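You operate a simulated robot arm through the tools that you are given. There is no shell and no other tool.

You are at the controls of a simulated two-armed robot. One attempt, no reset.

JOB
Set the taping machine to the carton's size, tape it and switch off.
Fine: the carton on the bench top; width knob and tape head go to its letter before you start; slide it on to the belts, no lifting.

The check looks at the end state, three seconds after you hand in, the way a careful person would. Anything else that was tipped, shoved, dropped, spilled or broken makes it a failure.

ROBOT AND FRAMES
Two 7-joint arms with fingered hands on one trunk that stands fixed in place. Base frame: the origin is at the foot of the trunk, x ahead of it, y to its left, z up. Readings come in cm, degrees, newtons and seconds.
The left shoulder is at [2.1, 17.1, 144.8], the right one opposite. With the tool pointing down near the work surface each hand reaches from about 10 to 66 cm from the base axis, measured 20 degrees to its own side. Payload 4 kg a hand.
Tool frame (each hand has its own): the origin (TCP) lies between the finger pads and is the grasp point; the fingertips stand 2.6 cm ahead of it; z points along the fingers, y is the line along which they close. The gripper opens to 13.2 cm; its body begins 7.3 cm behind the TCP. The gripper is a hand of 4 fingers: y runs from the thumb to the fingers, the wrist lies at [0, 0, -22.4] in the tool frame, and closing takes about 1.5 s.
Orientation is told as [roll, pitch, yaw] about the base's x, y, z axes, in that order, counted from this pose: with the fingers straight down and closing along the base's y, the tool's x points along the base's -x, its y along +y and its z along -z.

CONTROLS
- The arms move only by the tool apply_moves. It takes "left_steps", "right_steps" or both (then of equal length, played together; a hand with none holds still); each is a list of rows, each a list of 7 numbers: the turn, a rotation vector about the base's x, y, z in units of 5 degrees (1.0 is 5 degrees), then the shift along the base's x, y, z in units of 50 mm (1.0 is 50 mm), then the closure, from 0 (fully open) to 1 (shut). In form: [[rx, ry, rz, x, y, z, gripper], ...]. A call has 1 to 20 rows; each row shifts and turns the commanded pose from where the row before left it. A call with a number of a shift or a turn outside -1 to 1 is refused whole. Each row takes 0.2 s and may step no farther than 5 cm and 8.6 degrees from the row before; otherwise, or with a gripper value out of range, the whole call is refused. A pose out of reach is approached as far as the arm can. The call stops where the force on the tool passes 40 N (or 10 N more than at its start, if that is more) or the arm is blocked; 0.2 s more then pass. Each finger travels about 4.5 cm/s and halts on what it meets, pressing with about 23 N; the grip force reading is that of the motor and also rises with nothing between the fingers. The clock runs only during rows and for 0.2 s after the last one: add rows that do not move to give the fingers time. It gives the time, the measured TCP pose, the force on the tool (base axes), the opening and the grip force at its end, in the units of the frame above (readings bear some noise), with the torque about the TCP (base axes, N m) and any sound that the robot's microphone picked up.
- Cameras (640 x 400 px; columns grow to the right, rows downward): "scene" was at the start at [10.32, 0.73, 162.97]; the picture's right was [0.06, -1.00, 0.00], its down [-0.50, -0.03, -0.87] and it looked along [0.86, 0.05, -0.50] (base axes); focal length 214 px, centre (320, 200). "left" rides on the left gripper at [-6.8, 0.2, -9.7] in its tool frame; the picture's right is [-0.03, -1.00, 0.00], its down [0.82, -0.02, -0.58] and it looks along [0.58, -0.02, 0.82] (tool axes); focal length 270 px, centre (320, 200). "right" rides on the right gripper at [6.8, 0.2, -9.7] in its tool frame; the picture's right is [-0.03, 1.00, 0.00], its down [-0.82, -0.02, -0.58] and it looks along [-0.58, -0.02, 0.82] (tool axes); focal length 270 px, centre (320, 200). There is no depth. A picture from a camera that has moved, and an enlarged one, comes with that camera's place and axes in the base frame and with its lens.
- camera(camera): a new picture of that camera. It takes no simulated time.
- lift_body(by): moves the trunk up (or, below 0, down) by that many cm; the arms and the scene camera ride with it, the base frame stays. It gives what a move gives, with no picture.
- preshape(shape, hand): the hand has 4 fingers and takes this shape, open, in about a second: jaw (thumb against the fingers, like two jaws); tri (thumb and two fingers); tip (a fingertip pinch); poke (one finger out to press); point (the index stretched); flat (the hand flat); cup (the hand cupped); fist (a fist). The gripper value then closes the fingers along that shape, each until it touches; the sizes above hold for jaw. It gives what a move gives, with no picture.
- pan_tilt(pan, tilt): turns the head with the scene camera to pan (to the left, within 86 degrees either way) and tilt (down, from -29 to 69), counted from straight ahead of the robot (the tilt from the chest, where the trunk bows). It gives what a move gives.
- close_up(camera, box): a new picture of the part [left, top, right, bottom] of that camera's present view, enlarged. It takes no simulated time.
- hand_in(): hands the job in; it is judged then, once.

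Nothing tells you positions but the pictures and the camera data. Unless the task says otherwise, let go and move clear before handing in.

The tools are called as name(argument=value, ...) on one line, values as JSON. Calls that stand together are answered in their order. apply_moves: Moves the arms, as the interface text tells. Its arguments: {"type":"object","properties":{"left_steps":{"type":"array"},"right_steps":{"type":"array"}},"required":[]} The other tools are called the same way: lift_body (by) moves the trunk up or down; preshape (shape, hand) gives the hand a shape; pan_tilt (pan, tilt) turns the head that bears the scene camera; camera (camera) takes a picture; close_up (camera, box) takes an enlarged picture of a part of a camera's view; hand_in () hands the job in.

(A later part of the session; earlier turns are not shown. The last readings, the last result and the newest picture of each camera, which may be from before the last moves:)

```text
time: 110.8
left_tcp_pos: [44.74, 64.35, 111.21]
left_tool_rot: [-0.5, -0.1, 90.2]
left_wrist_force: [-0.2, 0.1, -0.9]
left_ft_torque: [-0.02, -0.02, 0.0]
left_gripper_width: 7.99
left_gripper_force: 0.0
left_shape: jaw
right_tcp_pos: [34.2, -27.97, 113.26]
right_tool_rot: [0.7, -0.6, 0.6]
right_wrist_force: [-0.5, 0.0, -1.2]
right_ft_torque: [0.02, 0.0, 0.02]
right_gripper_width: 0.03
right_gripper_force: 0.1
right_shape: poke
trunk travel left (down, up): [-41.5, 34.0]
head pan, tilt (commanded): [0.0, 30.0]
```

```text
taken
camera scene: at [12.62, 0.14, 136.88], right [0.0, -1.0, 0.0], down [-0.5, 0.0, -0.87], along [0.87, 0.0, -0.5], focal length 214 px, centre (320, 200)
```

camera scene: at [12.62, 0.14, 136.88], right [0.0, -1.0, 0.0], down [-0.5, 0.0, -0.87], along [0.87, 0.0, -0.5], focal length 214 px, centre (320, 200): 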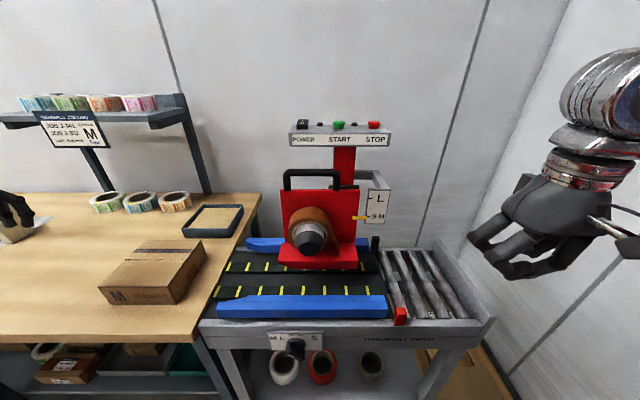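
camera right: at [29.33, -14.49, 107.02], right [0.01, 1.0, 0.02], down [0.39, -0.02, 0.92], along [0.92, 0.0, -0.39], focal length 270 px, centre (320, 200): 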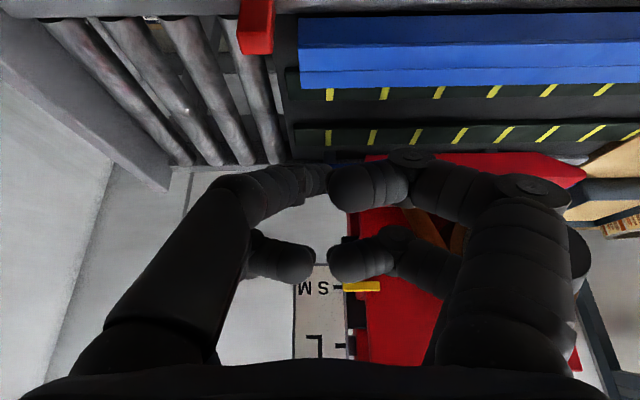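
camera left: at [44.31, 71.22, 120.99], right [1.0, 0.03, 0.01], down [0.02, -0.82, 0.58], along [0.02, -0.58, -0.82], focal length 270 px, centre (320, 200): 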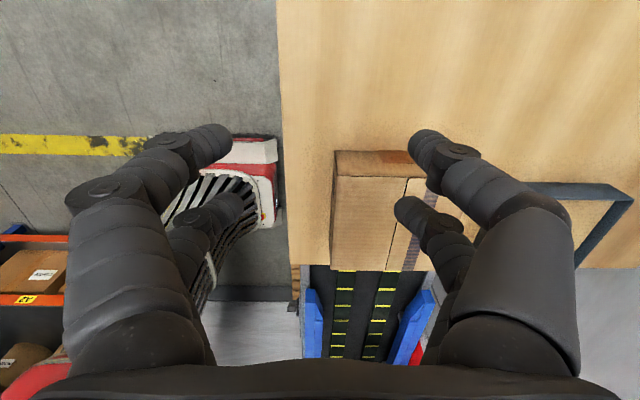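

apply_moves(left_steps=[[0, 0, 0, 0.73, 0, 0, 0.4], [0, 0, 0, 0.73, 0, 0, 0.4], [0, 0, 0, 0.72, 0, 0, 0.4], [0, 0, 0, 0, 0, -0.8, 0.4], [0, 0, 0, 0, 0, -0.8, 0.4], [0, 0, 0, 0, 0, -0.8, 0.4], [0, 0, 0, 0, 0, -0.8, 0.4]])

camera(camera="left")

camera(camera="scene")

```text
time: 112.5
left_tcp_pos: [55.88, 64.31, 95.05]
left_tool_rot: [-0.5, 0.1, 90.1]
left_wrist_force: [0.3, -0.2, -0.8]
left_ft_torque: [-0.02, 0.01, 0.01]
left_gripper_width: 7.96
left_gripper_force: 0.0
left_shape: jaw
right_tcp_pos: [34.48, -27.87, 113.27]
right_tool_rot: [0.6, -0.5, 0.6]
right_wrist_force: [-0.2, -0.5, 0.5]
right_ft_torque: [-0.02, 0.0, -0.01]
right_gripper_width: 0.0
right_gripper_force: 0.1
right_shape: poke
trunk travel left (down, up): [-41.5, 34.0]
head pan, tilt (commanded): [0.0, 30.0]
```

```text
taken
camera left: at [55.46, 71.32, 104.78], right [1.0, 0.03, 0.01], down [0.02, -0.82, 0.58], along [0.02, -0.58, -0.82], focal length 270 px, centre (320, 200)
```

left: 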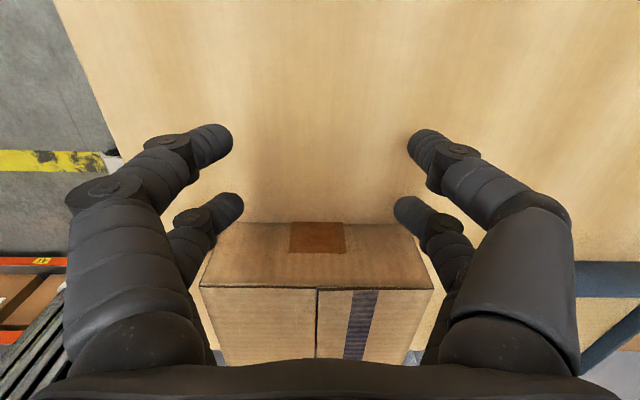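

```text
taken
camera scene: at [12.73, 0.16, 136.86], right [0.0, -1.0, 0.0], down [-0.5, 0.0, -0.87], along [0.87, 0.0, -0.5], focal length 214 px, centre (320, 200)
```

scene: 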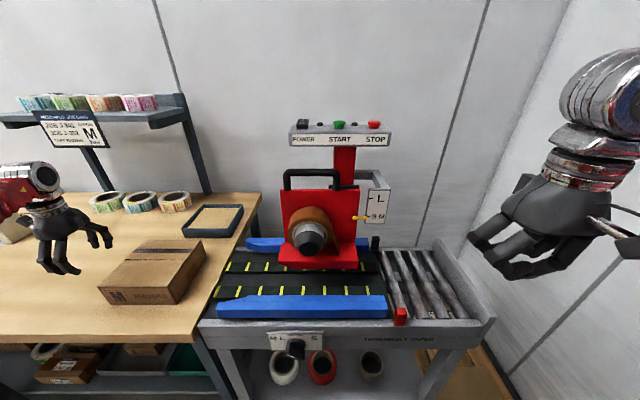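

apply_moves(left_steps=[[0, 0, 0, -0.03, 0, -0.65, 0.4], [0, 0, 0, -0.03, 0, -0.6, 0.4]])

camera(camera="left")

close_up(camera="scene", box=[20, 180, 220, 320])

```text
time: 113.0
left_tcp_pos: [55.37, 64.54, 88.86]
left_tool_rot: [-0.6, -0.1, 90.2]
left_wrist_force: [-0.3, -0.4, 0.6]
left_ft_torque: [0.01, 0.0, 0.01]
left_gripper_width: 7.98
left_gripper_force: 0.1
left_shape: jaw
right_tcp_pos: [34.46, -27.92, 113.19]
right_tool_rot: [0.6, -0.6, 0.5]
right_wrist_force: [0.9, 0.2, -0.4]
right_ft_torque: [0.0, 0.03, 0.01]
right_gripper_width: 0.0
right_gripper_force: 0.0
right_shape: poke
trunk travel left (down, up): [-41.5, 34.0]
head pan, tilt (commanded): [0.0, 30.0]
```

```text
taken
camera left: at [55.0, 71.4, 98.64], right [1.0, 0.03, 0.01], down [0.02, -0.82, 0.58], along [0.02, -0.58, -0.82], focal length 270 px, centre (320, 200)
```

left: 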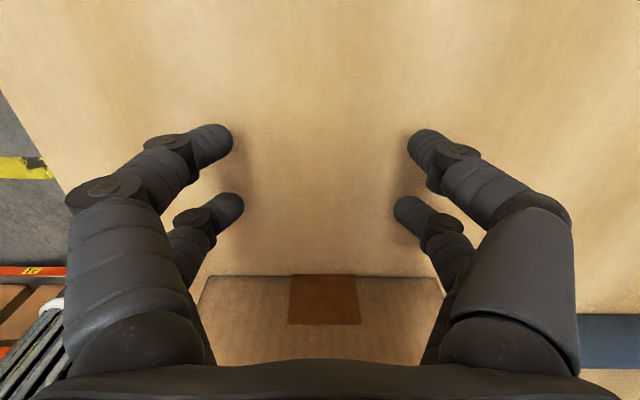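

```text
2.86 times, centred on (120, 250) of scene
camera zoom: at [12.67, 0.16, 136.86], right [0.0, -1.0, 0.0], down [-0.5, 0.0, -0.87], along [0.87, 0.0, -0.5], focal length 613 px, centre (891, 57)
```

zoom: 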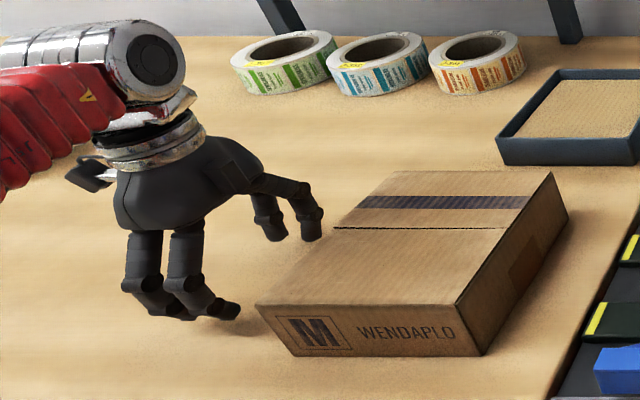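

The hand is squarely behind the carton with fingertips just above the bench. I'll close the gap gently and then push a few centimetres.

apply_moves(left_steps=[[0, 0, 0, 0.02, -0.3, 0, 0.4], [0, 0, 0, 0.02, -0.3, 0, 0.4], [0, 0, 0, 0, -0.3, 0, 0.4], [0, 0, 0, 0, -0.15, 0, 0.4], [0, 0, 0, 0, -0.15, 0, 0.4], [0, 0, 0, 0, -0.15, 0, 0.4], [0, 0, 0, 0, -0.15, 0, 0.4]])

camera(camera="left")

close_up(camera="scene", box=[40, 180, 300, 340])

```text
time: 114.7
left_tcp_pos: [55.44, 56.81, 88.89]
left_tool_rot: [-0.5, 0.0, 90.2]
left_wrist_force: [0.8, 2.6, 2.3]
left_ft_torque: [-0.07, 0.0, 0.03]
left_gripper_width: 7.96
left_gripper_force: 0.0
left_shape: jaw
right_tcp_pos: [34.41, -27.94, 113.19]
right_tool_rot: [0.6, -0.5, 0.6]
right_wrist_force: [0.3, 0.3, -0.1]
right_ft_torque: [-0.01, 0.02, -0.03]
right_gripper_width: 0.0
right_gripper_force: 0.2
right_shape: poke
trunk travel left (down, up): [-41.5, 34.0]
head pan, tilt (commanded): [0.0, 30.0]
```

```text
taken
camera left: at [55.1, 63.75, 98.65], right [1.0, 0.03, 0.01], down [0.02, -0.82, 0.58], along [0.02, -0.58, -0.82], focal length 270 px, centre (320, 200)
```

left: 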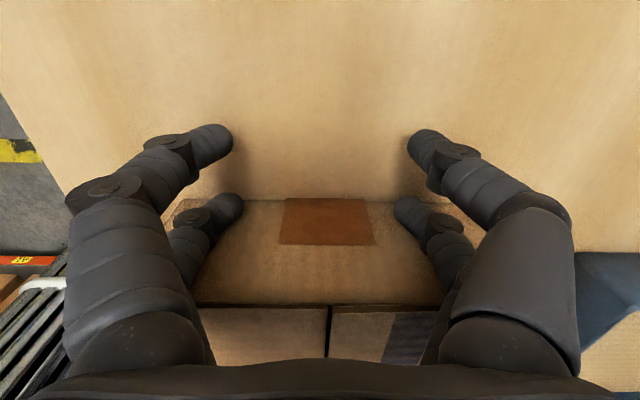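

```text
2.46 times, centred on (170, 260) of scene
camera zoom: at [12.65, 0.15, 136.87], right [0.0, -1.0, 0.0], down [-0.5, 0.0, -0.87], along [0.87, 0.0, -0.5], focal length 528 px, centre (689, 52)
```

zoom: 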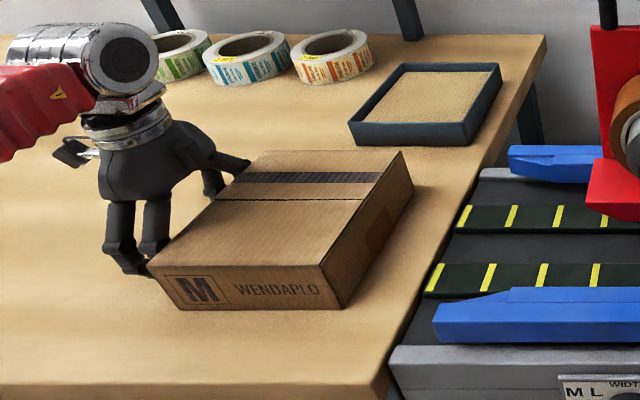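

Contact is light (about 3 N) and square. I'll push the carton 8 cm and check that it stays straight.

apply_moves(left_steps=[[0, 0, 0, 0, -0.25, 0, 0.4], [0, 0, 0, 0, -0.25, 0, 0.4], [0, 0, 0, 0, -0.25, 0, 0.4], [0, 0, 0, 0, -0.25, 0, 0.4], [0, 0, 0, 0, -0.25, 0, 0.4], [0, 0, 0, 0, -0.25, 0, 0.4]])

camera(camera="left")

close_up(camera="scene", box=[80, 180, 340, 340])

```text
time: 116.0
left_tcp_pos: [55.48, 49.34, 88.94]
left_tool_rot: [-0.4, 0.0, 90.1]
left_wrist_force: [0.3, 1.4, -0.2]
left_ft_torque: [-0.03, -0.01, 0.01]
left_gripper_width: 7.99
left_gripper_force: 0.0
left_shape: jaw
right_tcp_pos: [34.36, -27.99, 113.3]
right_tool_rot: [0.7, -0.5, 0.6]
right_wrist_force: [0.5, -0.5, 0.0]
right_ft_torque: [0.05, 0.0, 0.01]
right_gripper_width: 0.02
right_gripper_force: 0.0
right_shape: poke
trunk travel left (down, up): [-41.5, 34.0]
head pan, tilt (commanded): [0.0, 30.0]
```

```text
taken
camera left: at [55.12, 56.27, 98.64], right [1.0, 0.03, 0.01], down [0.02, -0.82, 0.58], along [0.02, -0.58, -0.82], focal length 270 px, centre (320, 200)
```

left: 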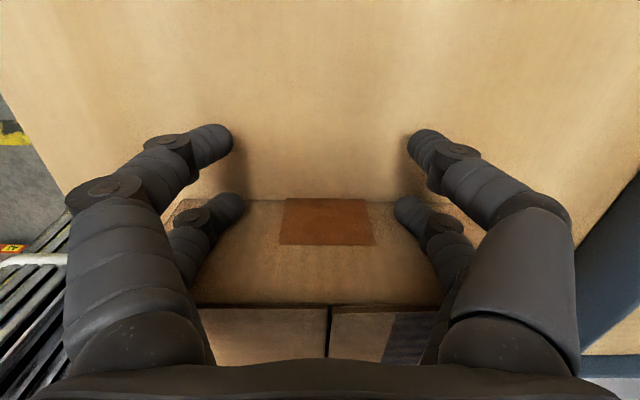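

```text
2.46 times, centred on (210, 260) of scene
camera zoom: at [12.66, 0.16, 136.87], right [0.0, -1.0, 0.0], down [-0.5, 0.0, -0.87], along [0.87, 0.0, -0.5], focal length 528 px, centre (591, 52)
```

zoom: 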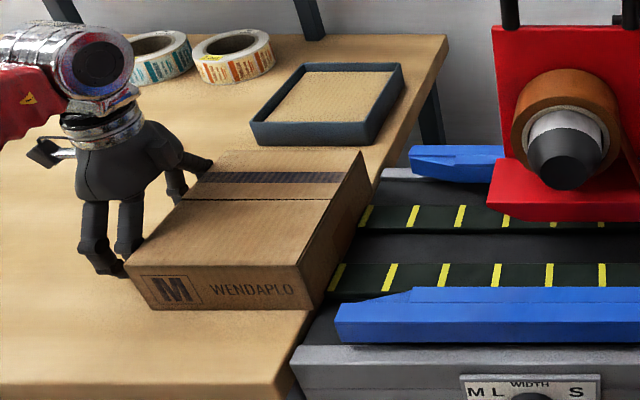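

apply_moves(left_steps=[[0, 0, 0, 0, -0.2, 0, 0.4], [0, 0, 0, 0, -0.2, 0, 0.4], [0, 0, 0, 0, -0.2, 0, 0.4], [0, 0, 0, 0, -0.2, 0, 0.4], [0, 0, 0, 0, -0.2, 0, 0.4], [0, 0, 0, 0, -0.2, 0, 0.4], [0, 0, 0, 0, -0.2, 0, 0.4]])

camera(camera="left")

close_up(camera="scene", box=[120, 190, 380, 350])

```text
time: 117.7
left_tcp_pos: [55.52, 42.36, 88.96]
left_tool_rot: [-0.5, -0.1, 90.2]
left_wrist_force: [0.4, 2.3, -0.3]
left_ft_torque: [-0.03, 0.01, 0.02]
left_gripper_width: 8.0
left_gripper_force: 0.1
left_shape: jaw
right_tcp_pos: [34.35, -27.95, 113.15]
right_tool_rot: [0.7, -0.5, 0.6]
right_wrist_force: [-0.1, 0.1, -1.0]
right_ft_torque: [0.0, -0.01, 0.0]
right_gripper_width: 0.0
right_gripper_force: 0.1
right_shape: poke
trunk travel left (down, up): [-41.5, 34.0]
head pan, tilt (commanded): [0.0, 30.0]
```

```text
taken
camera left: at [55.11, 49.2, 98.69], right [1.0, 0.03, 0.01], down [0.02, -0.82, 0.58], along [0.02, -0.58, -0.82], focal length 270 px, centre (320, 200)
```

left: 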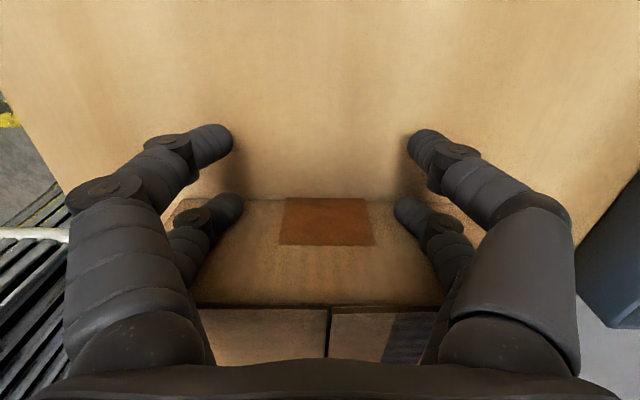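

```text
2.46 times, centred on (250, 270) of scene
camera zoom: at [12.67, 0.15, 136.87], right [0.0, -1.0, 0.0], down [-0.5, 0.0, -0.87], along [0.87, 0.0, -0.5], focal length 528 px, centre (492, 28)
```

zoom: 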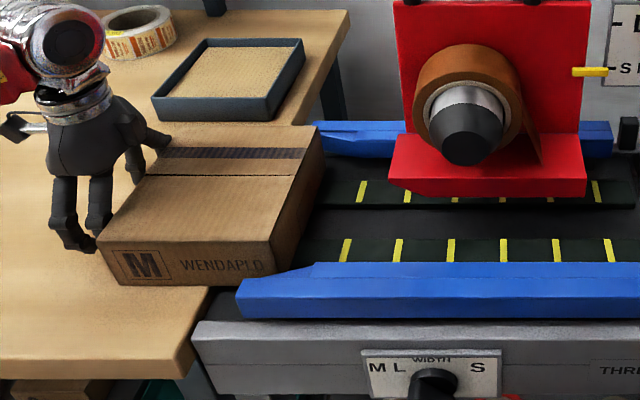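

apply_moves(left_steps=[[0, 0, 0, 0, -0.2, 0, 0.4], [0, 0, 0, 0, -0.2, 0, 0.4], [0, 0, 0, 0, -0.2, 0, 0.4], [0, 0, 0, 0, -0.2, 0, 0.4], [0, 0, 0, 0, -0.2, 0, 0.4], [0, 0, 0, 0, -0.2, 0, 0.4]])

camera(camera="left")

close_up(camera="scene", box=[150, 190, 410, 350])

```text
time: 119.0
left_tcp_pos: [55.59, 36.34, 88.83]
left_tool_rot: [-0.4, -0.1, 90.2]
left_wrist_force: [0.0, 3.0, 3.4]
left_ft_torque: [-0.12, 0.04, 0.02]
left_gripper_width: 7.99
left_gripper_force: 0.0
left_shape: jaw
right_tcp_pos: [34.42, -27.98, 113.22]
right_tool_rot: [0.6, -0.5, 0.6]
right_wrist_force: [0.6, 0.1, -0.9]
right_ft_torque: [-0.01, 0.0, 0.03]
right_gripper_width: 0.0
right_gripper_force: 0.1
right_shape: poke
trunk travel left (down, up): [-41.5, 34.0]
head pan, tilt (commanded): [0.0, 30.0]
```

```text
taken
camera left: at [55.21, 43.18, 98.58], right [1.0, 0.03, 0.01], down [0.02, -0.82, 0.58], along [0.02, -0.58, -0.82], focal length 270 px, centre (320, 200)
```

left: 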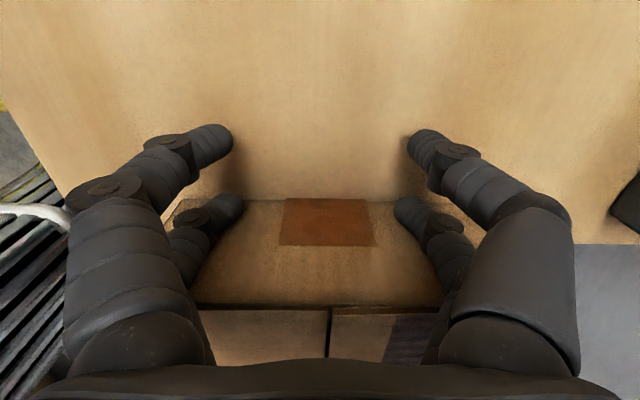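

```text
2.46 times, centred on (280, 270) of scene
camera zoom: at [12.65, 0.17, 136.87], right [0.0, -1.0, 0.0], down [-0.5, 0.0, -0.87], along [0.87, 0.0, -0.5], focal length 528 px, centre (418, 28)
```

zoom: 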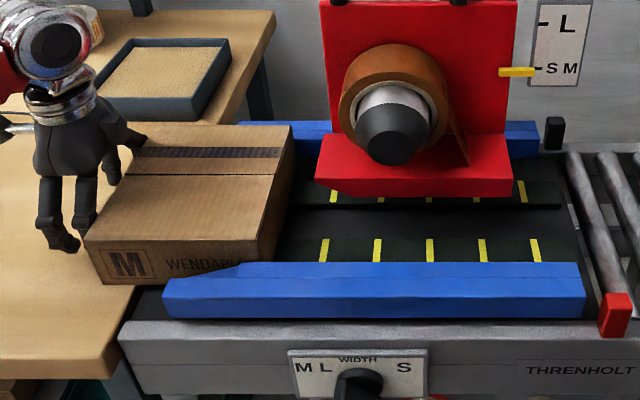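

apply_moves(left_steps=[[0, 0, 0, 0, -0.2, 0, 0.4], [0, 0, 0, 0, -0.2, 0, 0.4], [0, 0, 0, 0, -0.2, 0, 0.4], [0, 0, 0, 0, -0.18, 0, 0.4]])

close_up(camera="scene", box=[150, 190, 410, 350])

camera(camera="left")

```text
time: 120.0
left_tcp_pos: [55.49, 32.38, 88.7]
left_tool_rot: [-0.5, 0.0, 90.1]
left_wrist_force: [-0.5, 2.9, 1.7]
left_ft_torque: [-0.07, -0.02, 0.0]
left_gripper_width: 7.95
left_gripper_force: 0.0
left_shape: jaw
right_tcp_pos: [34.26, -27.91, 113.17]
right_tool_rot: [0.4, -0.5, 0.6]
right_wrist_force: [-0.2, 0.2, 0.2]
right_ft_torque: [0.01, 0.03, -0.01]
right_gripper_width: 0.03
right_gripper_force: 0.1
right_shape: poke
trunk travel left (down, up): [-41.5, 34.0]
head pan, tilt (commanded): [0.0, 30.0]
```

```text
2.46 times, centred on (280, 270) of scene
camera zoom: at [12.67, 0.17, 136.86], right [0.0, -1.0, 0.0], down [-0.5, 0.0, -0.87], along [0.87, 0.0, -0.5], focal length 528 px, centre (418, 28)
```

zoom: 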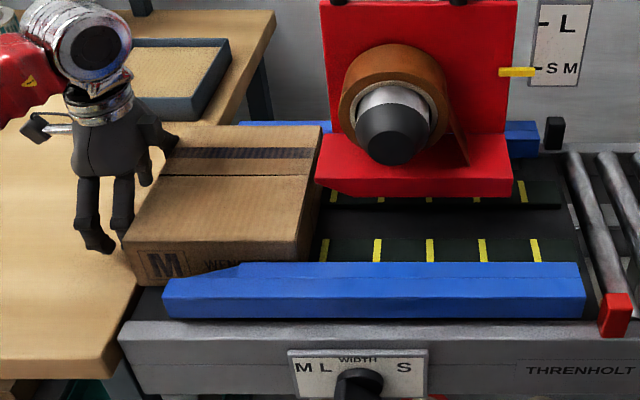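

```text
taken
camera left: at [55.16, 39.26, 98.53], right [1.0, 0.03, 0.01], down [0.02, -0.82, 0.58], along [0.02, -0.58, -0.82], focal length 270 px, centre (320, 200)
```

left: 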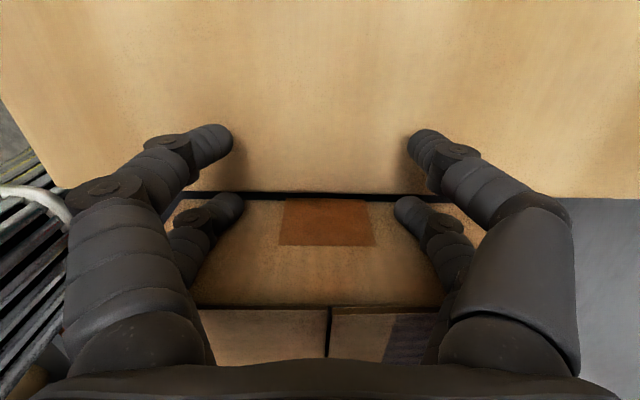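

The carton now stands fully on the belts between the guides, with its leading edge at the tape head. I'll withdraw the left hand backwards and up, turn it back, and get ready for the switches.

apply_moves(left_steps=[[0, 0, 0, 0, 0.3, 0, 0.4], [0, 0, 0, 0, 0.5, 0, 0.4], [0, 0, 0, 0, 0.3, 0.5, 0.4], [0, 0, 0, 0, 0, 0.9, 0.4], [0, 0, 0, -0.3, 0, 0.8, 0.4], [0, 0, 0, -0.3, 0, 0.8, 0.4], [0, 0, 0, -0.3, 0, 0.8, 0.4], [0, 0, -1, -0.3, 0, 0.5, 0.4], [0, 0, -1, -0.3, 0, 0.3, 0.4], [0, 0, -1, -0.3, 0, 0, 0.4], [0, 0, -1, 0, 0, 0, 0.4], [0, 0, -1, 0, 0, 0, 0.4], [0, 0, -1, 0, 0, 0, 0.4], [0, 0, -1, 0, 0, 0, 0.4], [0, 0, -1, 0, 0, 0, 0.4], [0, 0, -1, 0, 0, 0, 0.4], [0, 0, -1, 0, 0, 0, 0.4], [0, 0, -1, 0, 0, 0, 0.4], [0, 0, -1, 0, 0, 0, 0.4], [0, 0, -1, 0, 0, 0, 0.4]])

apply_moves(left_steps=[[0, 0, -1, 0, 0, 0, 0], [0, 0, -1, 0, 0, 0, 0], [0, 0, -1, 0, 0, 0, 0], [0, 0, -1, 0, 0, 0, 0], [0, 0, -1, 0, 0, 0, 0]])

preshape(hand="left", shape="poke")

lift_body(by=22)

camera(camera="scene")

```text
time: 124.2
left_tcp_pos: [46.68, 37.97, 112.03]
left_tool_rot: [-0.5, 0.0, 25.0]
left_wrist_force: [-0.1, -1.3, 0.4]
left_ft_torque: [-0.01, -0.01, -0.02]
left_gripper_width: 7.97
left_gripper_force: 0.0
left_shape: jaw
right_tcp_pos: [34.4, -27.98, 113.27]
right_tool_rot: [0.6, -0.4, 0.6]
right_wrist_force: [0.5, 0.3, -1.1]
right_ft_torque: [-0.01, 0.02, -0.01]
right_gripper_width: 0.01
right_gripper_force: 0.1
right_shape: poke
trunk travel left (down, up): [-41.5, 34.0]
head pan, tilt (commanded): [0.0, 30.0]
```

```text
time: 125.5
left_tcp_pos: [46.6, 37.9, 111.92]
left_tool_rot: [-0.5, -0.1, 0.0]
left_wrist_force: [0.3, 0.0, -0.2]
left_ft_torque: [-0.03, 0.0, 0.0]
left_gripper_width: 13.2
left_gripper_force: 0.1
left_shape: jaw
right_tcp_pos: [34.41, -27.96, 113.31]
right_tool_rot: [0.6, -0.5, 0.7]
right_wrist_force: [-0.5, 0.2, -0.1]
right_ft_torque: [0.01, 0.02, -0.04]
right_gripper_width: 0.0
right_gripper_force: 0.0
right_shape: poke
trunk travel left (down, up): [-41.5, 34.0]
head pan, tilt (commanded): [0.0, 30.0]
```

```text
time: 126.3
left_tcp_pos: [46.71, 37.86, 111.86]
left_tool_rot: [-0.6, 0.1, 0.2]
left_wrist_force: [0.4, 0.0, 0.5]
left_ft_torque: [0.03, 0.01, -0.01]
left_gripper_width: 0.0
left_gripper_force: 0.0
left_shape: poke
right_tcp_pos: [34.27, -27.99, 113.22]
right_tool_rot: [0.6, -0.4, 0.4]
right_wrist_force: [-0.2, -0.2, 0.1]
right_ft_torque: [0.0, -0.01, -0.01]
right_gripper_width: 0.03
right_gripper_force: 0.1
right_shape: poke
trunk travel left (down, up): [-41.5, 34.0]
head pan, tilt (commanded): [0.0, 30.0]
```

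```text
time: 128.7
left_tcp_pos: [46.52, 37.95, 133.93]
left_tool_rot: [-0.5, 0.0, 0.2]
left_wrist_force: [0.6, -0.4, 0.2]
left_ft_torque: [0.0, -0.01, 0.01]
left_gripper_width: 0.0
left_gripper_force: 0.1
left_shape: poke
right_tcp_pos: [34.43, -28.01, 135.23]
right_tool_rot: [0.6, -0.5, 0.5]
right_wrist_force: [0.7, -0.3, 0.3]
right_ft_torque: [0.0, 0.01, 0.02]
right_gripper_width: 0.0
right_gripper_force: 0.1
right_shape: poke
trunk travel left (down, up): [-63.5, 12.0]
head pan, tilt (commanded): [0.0, 30.0]
```

```text
taken
camera scene: at [10.42, 0.15, 158.96], right [0.0, -1.0, 0.0], down [-0.5, 0.0, -0.87], along [0.87, 0.0, -0.5], focal length 214 px, centre (320, 200)
```

scene: 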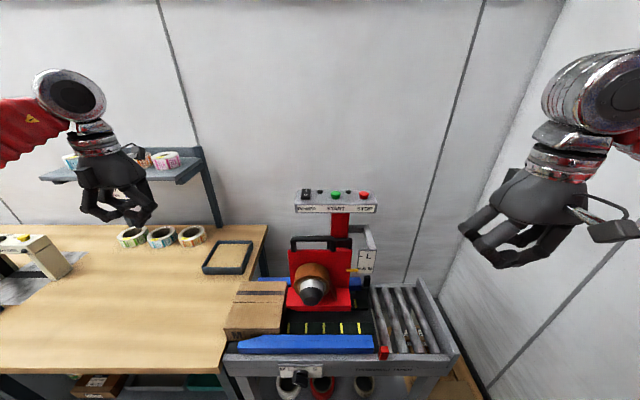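

close_up(camera="scene", box=[285, 175, 395, 225])

close_up(camera="scene", box=[215, 225, 405, 370])

```text
5.82 times, centred on (340, 200) of scene
camera zoom: at [10.42, 0.15, 158.96], right [0.0, -1.0, 0.0], down [-0.5, 0.0, -0.87], along [0.87, 0.0, -0.5], focal length 1248 px, centre (204, 200)
```

zoom: 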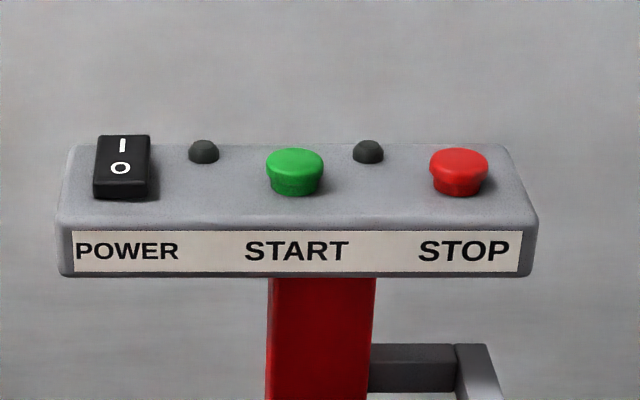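

```text
2.76 times, centred on (310, 298) of scene
camera zoom: at [10.42, 0.15, 158.96], right [0.0, -1.0, 0.0], down [-0.5, 0.0, -0.87], along [0.87, 0.0, -0.5], focal length 592 px, centre (348, -69)
```

zoom: 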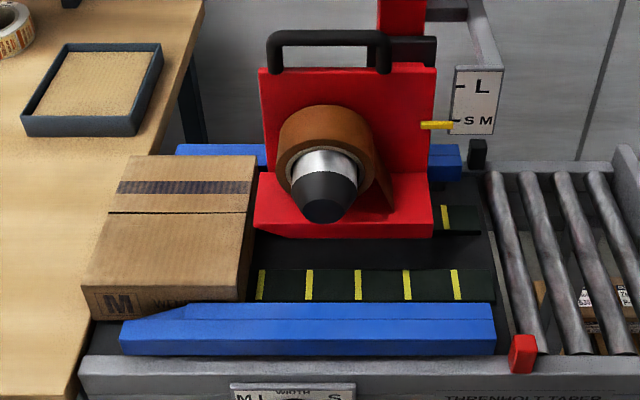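

apply_moves(left_steps=[[0, -1, 0, 0.1, -0.8, 0.2, 0], [0, -1, 0, 0.1, -0.8, 0.2, 0], [0, -1, 0, 0.2, -0.8, 0.1, 0], [0, -1, 0, 0.3, -0.8, 0.1, 0], [0, -1, 0, 0.3, -0.8, 0.1, 0], [0, -1, 0, 0.4, -0.8, 0, 0], [0, 0, 0, 0.5, -0.8, 0, 0], [0, 0, 0, 0.5, -0.8, 0, 0]])

camera(camera="left")

close_up(camera="left", box=[200, 20, 500, 190])

```text
time: 130.5
left_tcp_pos: [58.71, 5.48, 137.3]
left_tool_rot: [-0.6, -30.0, 0.2]
left_wrist_force: [0.6, -0.3, 0.3]
left_ft_torque: [0.02, -0.01, 0.0]
left_gripper_width: 0.0
left_gripper_force: 0.1
left_shape: poke
right_tcp_pos: [34.5, -28.14, 135.2]
right_tool_rot: [0.6, -0.5, 0.6]
right_wrist_force: [0.2, 0.3, 0.1]
right_ft_torque: [0.03, 0.03, -0.02]
right_gripper_width: 0.0
right_gripper_force: 0.1
right_shape: poke
trunk travel left (down, up): [-63.5, 12.0]
head pan, tilt (commanded): [0.0, 30.0]
```

```text
taken
camera left: at [59.72, 5.81, 149.18], right [0.02, -1.0, 0.02], down [-1.0, -0.02, 0.09], along [-0.09, -0.02, -1.0], focal length 270 px, centre (320, 200)
```

left: 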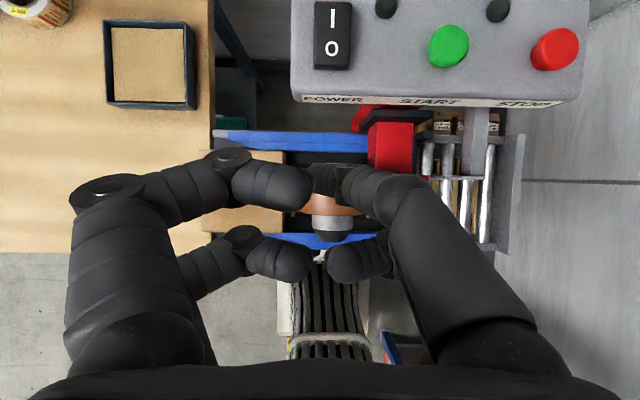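

```text
2.13 times, centred on (350, 105) of left
camera zoom: at [59.72, 5.81, 149.18], right [0.02, -1.0, 0.02], down [-1.0, -0.02, 0.09], along [-0.09, -0.02, -1.0], focal length 577 px, centre (256, 403)
```

zoom: 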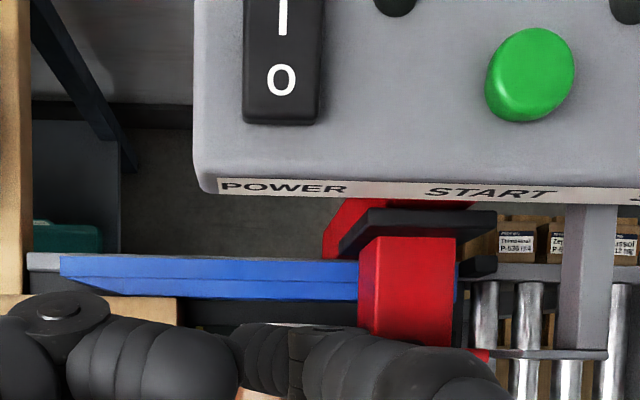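

The rocker's "I" side is at about (72.2, 4.7), "O" at (69.5, 4.7), START at (70.1, −4.6) and STOP at (70.2, −13.1); both lamps are dark. I'll bring the finger above the "I" side at a steeper pitch so only the poke tip touches.

apply_moves(left_steps=[[0, 1, 0, 0.55, -0.1, 0, 0], [0, 1, 0, 0.55, -0.1, 0, 0], [0, 1, 0, 0.55, -0.04, 0, 0], [0, 0, 0, 0.5, 0, 0, 0], [0, 0, 0, 0.46, 0, -0.3, 0]])

camera(camera="left")

close_up(camera="scene", box=[270, 150, 400, 230])

```text
time: 131.7
left_tcp_pos: [71.29, 4.74, 135.84]
left_tool_rot: [-0.5, -15.0, 0.1]
left_wrist_force: [-0.5, 0.1, 0.4]
left_ft_torque: [-0.01, 0.02, 0.02]
left_gripper_width: 0.01
left_gripper_force: 0.0
left_shape: poke
left hand out of reach, approached as far as the arm can: row 5
right_tcp_pos: [34.49, -28.1, 135.19]
right_tool_rot: [0.6, -0.4, 0.5]
right_wrist_force: [0.0, 0.9, -0.5]
right_ft_torque: [0.04, 0.0, 0.02]
right_gripper_width: 0.0
right_gripper_force: 0.1
right_shape: poke
trunk travel left (down, up): [-63.5, 12.0]
head pan, tilt (commanded): [0.0, 30.0]
```

```text
taken
camera left: at [75.27, 5.0, 147.01], right [0.02, -1.0, 0.01], down [-0.94, -0.02, 0.35], along [-0.35, -0.02, -0.94], focal length 270 px, centre (320, 200)
```

left: 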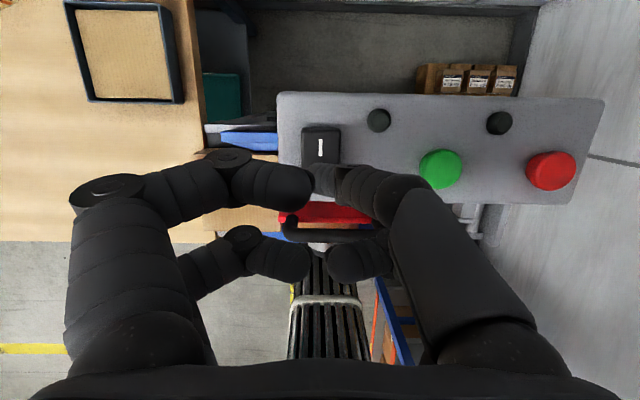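

```text
4.92 times, centred on (335, 190) of scene
camera zoom: at [10.46, -0.01, 158.96], right [0.0, -1.0, 0.0], down [-0.5, 0.0, -0.87], along [0.87, 0.0, -0.5], focal length 1056 px, centre (246, 249)
```

zoom: 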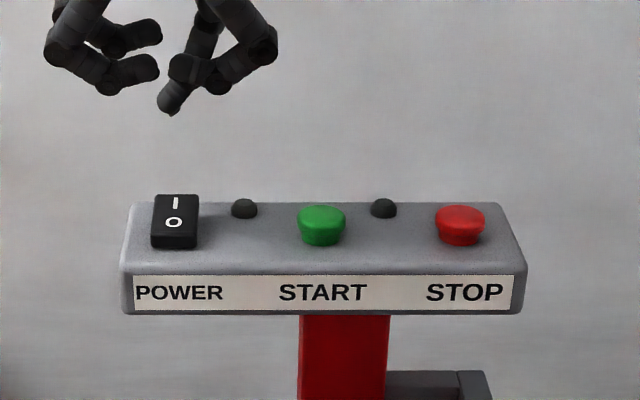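

apply_moves(left_steps=[[0, 0, 0, 0, 0, -0.5, 0], [0, 0, 0, 0.12, 0, -0.4, 0]])

close_up(camera="scene", box=[270, 150, 400, 230])

close_up(camera="left", box=[220, 60, 420, 220])

```text
time: 132.3
left_tcp_pos: [71.87, 4.72, 131.47]
left_tool_rot: [-0.5, -15.2, 0.1]
left_wrist_force: [-0.3, 0.3, 0.3]
left_ft_torque: [0.0, 0.01, 0.0]
left_gripper_width: 0.0
left_gripper_force: 0.0
left_shape: poke
right_tcp_pos: [34.44, -28.13, 135.14]
right_tool_rot: [0.7, -0.5, 0.7]
right_wrist_force: [0.2, -0.2, 0.1]
right_ft_torque: [0.01, -0.01, 0.0]
right_gripper_width: 0.0
right_gripper_force: 0.1
right_shape: poke
trunk travel left (down, up): [-63.5, 12.0]
head pan, tilt (commanded): [0.0, 30.0]
```

```text
4.92 times, centred on (335, 190) of scene
camera zoom: at [10.45, 0.02, 158.97], right [0.0, -1.0, 0.0], down [-0.5, 0.0, -0.87], along [0.87, 0.0, -0.5], focal length 1056 px, centre (246, 249)
```

zoom: 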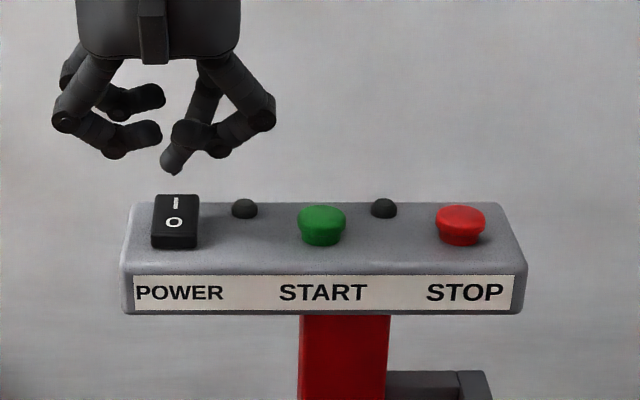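

```text
2.50 times, centred on (320, 140) of left
camera zoom: at [75.8, 5.08, 142.65], right [0.02, -1.0, 0.02], down [-0.94, -0.02, 0.35], along [-0.35, -0.02, -0.94], focal length 676 px, centre (320, 350)
```

zoom: 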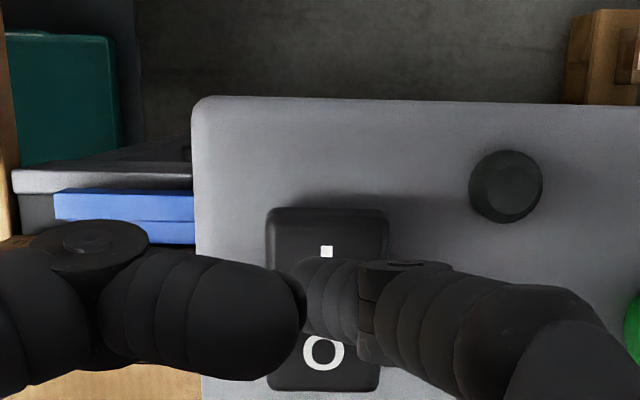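

apply_moves(left_steps=[[0, 0, 0, 0, 0, -0.1, 0], [0, 0, 0, 0, 0, -0.1, 0], [0, 0, 0, 0, 0, -0.08, 0], [0, 0, 0, 0, 0, -0.08, 0]])

close_up(camera="scene", box=[270, 150, 400, 230])

```text
time: 133.3
left_tcp_pos: [71.93, 4.83, 129.41]
left_tool_rot: [-0.7, -15.0, 0.2]
left_wrist_force: [0.0, 0.0, 1.1]
left_ft_torque: [0.05, 0.03, 0.0]
left_gripper_width: 0.0
left_gripper_force: 0.0
left_shape: poke
right_tcp_pos: [34.36, -28.0, 135.21]
right_tool_rot: [0.7, -0.4, 0.5]
right_wrist_force: [-0.9, 1.2, 1.1]
right_ft_torque: [-0.01, -0.01, 0.0]
right_gripper_width: 0.02
right_gripper_force: 0.0
right_shape: poke
trunk travel left (down, up): [-63.5, 12.0]
head pan, tilt (commanded): [0.0, 30.0]
```

```text
4.92 times, centred on (335, 190) of scene
camera zoom: at [10.46, 0.14, 158.97], right [0.0, -1.0, 0.0], down [-0.5, 0.0, -0.87], along [0.87, 0.0, -0.5], focal length 1056 px, centre (246, 249)
```

zoom: 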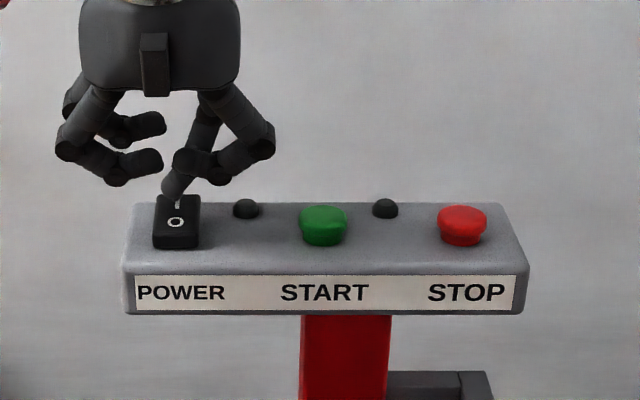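

apply_moves(left_steps=[[0, 0, 0, 0, 0, -0.06, 0], [0, 0, 0, 0, 0, -0.06, 0], [0, 0, 0, 0, 0, -0.05, 0]])

close_up(camera="scene", box=[270, 150, 400, 230])

```text
time: 134.1
left_tcp_pos: [71.86, 4.78, 129.17]
left_tool_rot: [-0.7, -15.5, 0.2]
left_wrist_force: [6.4, -1.3, 23.7]
left_ft_torque: [-0.03, -0.17, -0.01]
left_gripper_width: 0.01
left_gripper_force: 0.0
left_shape: poke
right_tcp_pos: [34.24, -28.03, 135.25]
right_tool_rot: [0.7, -0.7, 0.5]
right_wrist_force: [-0.3, 0.2, -1.0]
right_ft_torque: [-0.04, -0.03, -0.02]
right_gripper_width: 0.01
right_gripper_force: 0.0
right_shape: poke
trunk travel left (down, up): [-63.5, 12.0]
head pan, tilt (commanded): [0.0, 30.0]
heard: click
```

```text
4.92 times, centred on (335, 190) of scene
camera zoom: at [10.26, 0.09, 159.01], right [0.0, -1.0, 0.0], down [-0.5, 0.0, -0.87], along [0.87, 0.0, -0.5], focal length 1056 px, centre (246, 249)
```

zoom: 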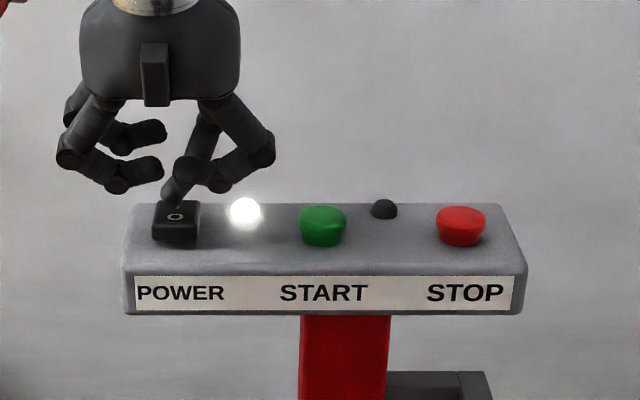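

Power is on: I heard the click and the power lamp is lit. I'll lift off and move above START.

apply_moves(left_steps=[[0, 0, 0, 0, 0, 0.4, 0], [0, 0, 0, 0, 0, 0.7, 0], [0, 0, 0, -0.15, -0.6, 0, 0], [0, 0, 0, -0.15, -0.6, 0, 0], [0, 0, 0, -0.12, -0.68, 0, 0]])

close_up(camera="scene", box=[270, 150, 400, 230])

camera(camera="scene")

```text
time: 135.3
left_tcp_pos: [68.49, -3.86, 134.02]
left_tool_rot: [-0.4, -15.1, 0.1]
left_wrist_force: [0.5, 0.0, 0.3]
left_ft_torque: [0.05, 0.0, 0.03]
left_gripper_width: 0.02
left_gripper_force: 0.0
left_shape: poke
left hand out of reach, approached as far as the arm can: row 3, 4, 5
right_tcp_pos: [34.2, -28.3, 135.16]
right_tool_rot: [0.7, -0.6, 0.6]
right_wrist_force: [-0.2, 0.1, -0.9]
right_ft_torque: [0.03, -0.06, -0.01]
right_gripper_width: 0.0
right_gripper_force: 0.2
right_shape: poke
trunk travel left (down, up): [-63.5, 12.0]
head pan, tilt (commanded): [0.0, 30.0]
```

```text
4.92 times, centred on (335, 190) of scene
camera zoom: at [10.26, -0.16, 158.98], right [0.0, -1.0, 0.0], down [-0.5, 0.0, -0.87], along [0.87, 0.0, -0.5], focal length 1056 px, centre (246, 249)
```

zoom: 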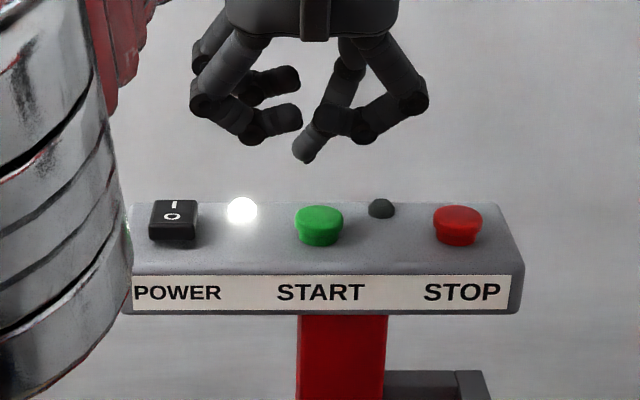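

```text
taken
camera scene: at [10.26, -0.16, 158.98], right [0.0, -1.0, 0.0], down [-0.5, 0.0, -0.87], along [0.87, 0.0, -0.5], focal length 214 px, centre (320, 200)
```

scene: 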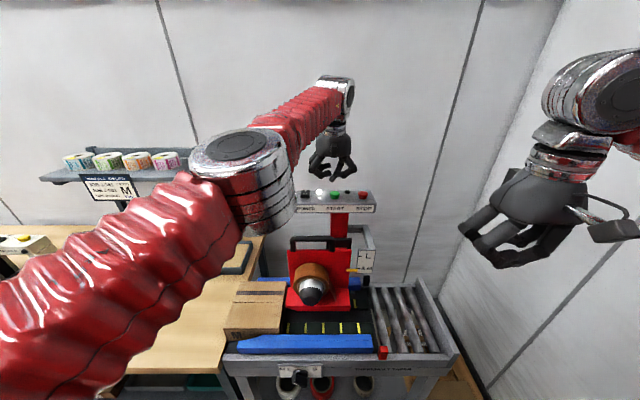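

apply_moves(left_steps=[[0, 0, 0, 0.12, -0.07, -0.2, 0], [0, 0, 0, 0.12, -0.07, -0.2, 0]])

close_up(camera="scene", box=[270, 150, 400, 230])

close_up(camera="left", box=[220, 60, 420, 220])

```text
time: 135.9
left_tcp_pos: [69.03, -3.67, 131.48]
left_tool_rot: [-0.6, -15.0, 0.2]
left_wrist_force: [0.1, 0.1, -0.1]
left_ft_torque: [-0.01, 0.04, 0.01]
left_gripper_width: 0.01
left_gripper_force: 0.1
left_shape: poke
left hand out of reach, approached as far as the arm can: row 1, 2
right_tcp_pos: [34.37, -27.87, 135.26]
right_tool_rot: [0.5, -0.5, 0.6]
right_wrist_force: [0.9, -0.5, 0.3]
right_ft_torque: [-0.01, 0.01, -0.02]
right_gripper_width: 0.01
right_gripper_force: 0.1
right_shape: poke
trunk travel left (down, up): [-63.5, 12.0]
head pan, tilt (commanded): [0.0, 30.0]
```

```text
4.92 times, centred on (335, 190) of scene
camera zoom: at [10.48, 0.23, 158.97], right [0.0, -1.0, 0.0], down [-0.5, 0.0, -0.87], along [0.87, 0.0, -0.5], focal length 1056 px, centre (246, 249)
```

zoom: 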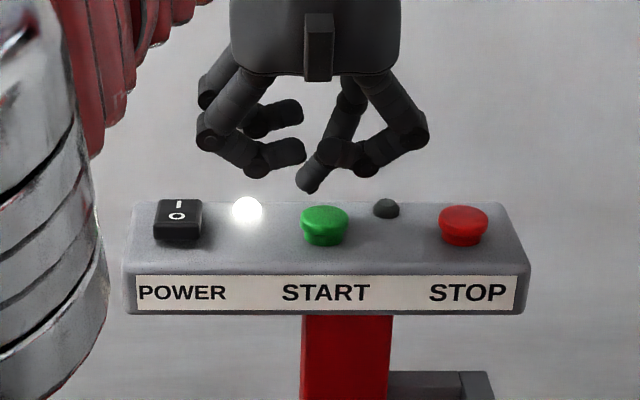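

```text
2.50 times, centred on (320, 140) of left
camera zoom: at [73.11, -3.38, 142.67], right [0.03, -1.0, 0.02], down [-0.94, -0.02, 0.35], along [-0.35, -0.02, -0.94], focal length 676 px, centre (320, 350)
```

zoom: 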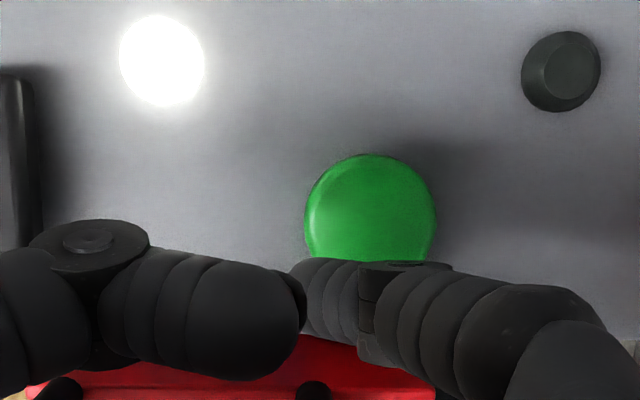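

apply_moves(left_steps=[[0, -0.7, 0, 0, -0.05, 0.1, 0], [0, -0.7, 0, 0.02, -0.08, 0.05, 0], [0, 0, 0, 0.06, -0.07, 0, 0]])

close_up(camera="scene", box=[270, 150, 400, 230])

close_up(camera="left", box=[220, 60, 420, 220])

```text
time: 136.7
left_tcp_pos: [71.23, -4.77, 132.47]
left_tool_rot: [-0.5, -22.1, -0.2]
left_wrist_force: [0.2, -0.4, 0.1]
left_ft_torque: [0.03, 0.01, 0.02]
left_gripper_width: 0.02
left_gripper_force: 0.0
left_shape: poke
left hand out of reach, approached as far as the arm can: row 1, 2
right_tcp_pos: [34.38, -28.06, 135.23]
right_tool_rot: [0.6, -0.5, 0.6]
right_wrist_force: [0.2, -0.2, 0.2]
right_ft_torque: [0.01, 0.0, -0.03]
right_gripper_width: 0.01
right_gripper_force: 0.0
right_shape: poke
trunk travel left (down, up): [-63.5, 12.0]
head pan, tilt (commanded): [0.0, 30.0]
```

```text
4.92 times, centred on (335, 190) of scene
camera zoom: at [10.44, 0.09, 158.97], right [0.0, -1.0, 0.0], down [-0.5, 0.0, -0.87], along [0.87, 0.0, -0.5], focal length 1056 px, centre (246, 249)
```

zoom: 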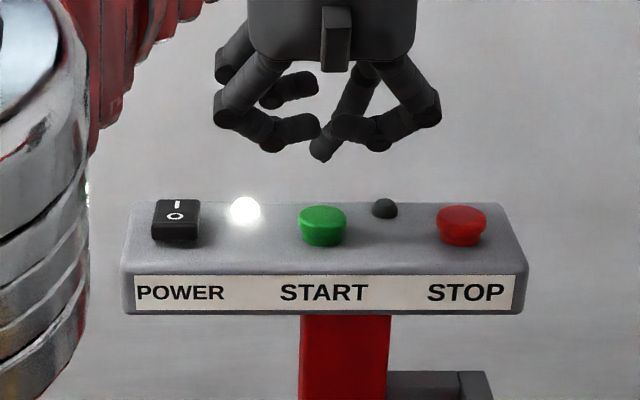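

```text
2.50 times, centred on (320, 140) of left
camera zoom: at [73.86, -4.51, 144.08], right [0.02, -1.0, 0.02], down [-0.97, -0.01, 0.23], along [-0.23, -0.02, -0.97], focal length 676 px, centre (320, 350)
```

zoom: 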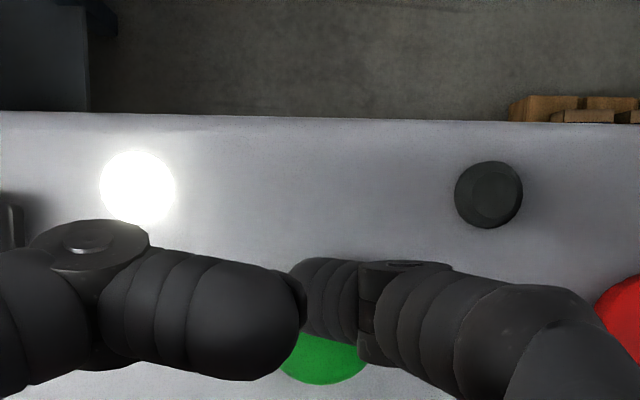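

apply_moves(left_steps=[[0, 0, 0, -0.3, 0, 0, 0], [0, 0, 0, 0, 0, -0.3, 0]])

close_up(camera="scene", box=[270, 150, 400, 230])

close_up(camera="scene", box=[215, 225, 405, 370])

```text
time: 137.3
left_tcp_pos: [71.85, -3.36, 131.81]
left_tool_rot: [-1.0, -22.1, 0.9]
left_wrist_force: [-0.1, 0.5, 0.1]
left_ft_torque: [-0.05, 0.01, -0.01]
left_gripper_width: 0.0
left_gripper_force: 0.0
left_shape: poke
left hand out of reach, approached as far as the arm can: row 1
right_tcp_pos: [34.38, -27.78, 135.26]
right_tool_rot: [0.6, -0.5, 0.6]
right_wrist_force: [0.3, -0.9, -0.8]
right_ft_torque: [0.01, -0.01, 0.0]
right_gripper_width: 0.0
right_gripper_force: 0.0
right_shape: poke
trunk travel left (down, up): [-63.5, 12.0]
head pan, tilt (commanded): [0.0, 30.0]
```

```text
4.92 times, centred on (335, 190) of scene
camera zoom: at [10.46, 0.17, 158.97], right [0.0, -1.0, 0.0], down [-0.5, 0.0, -0.87], along [0.87, 0.0, -0.5], focal length 1056 px, centre (246, 249)
```

zoom: 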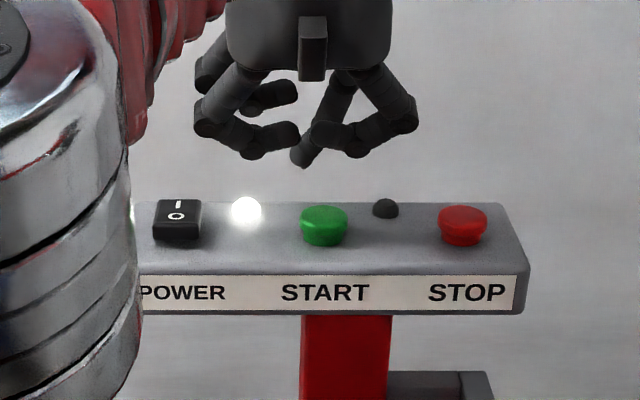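

```text
2.76 times, centred on (310, 298) of scene
camera zoom: at [10.46, 0.17, 158.97], right [0.0, -1.0, 0.0], down [-0.5, 0.0, -0.87], along [0.87, 0.0, -0.5], focal length 592 px, centre (348, -69)
```

zoom: 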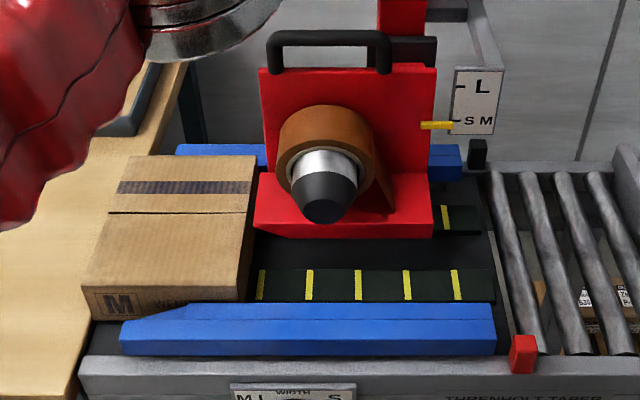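

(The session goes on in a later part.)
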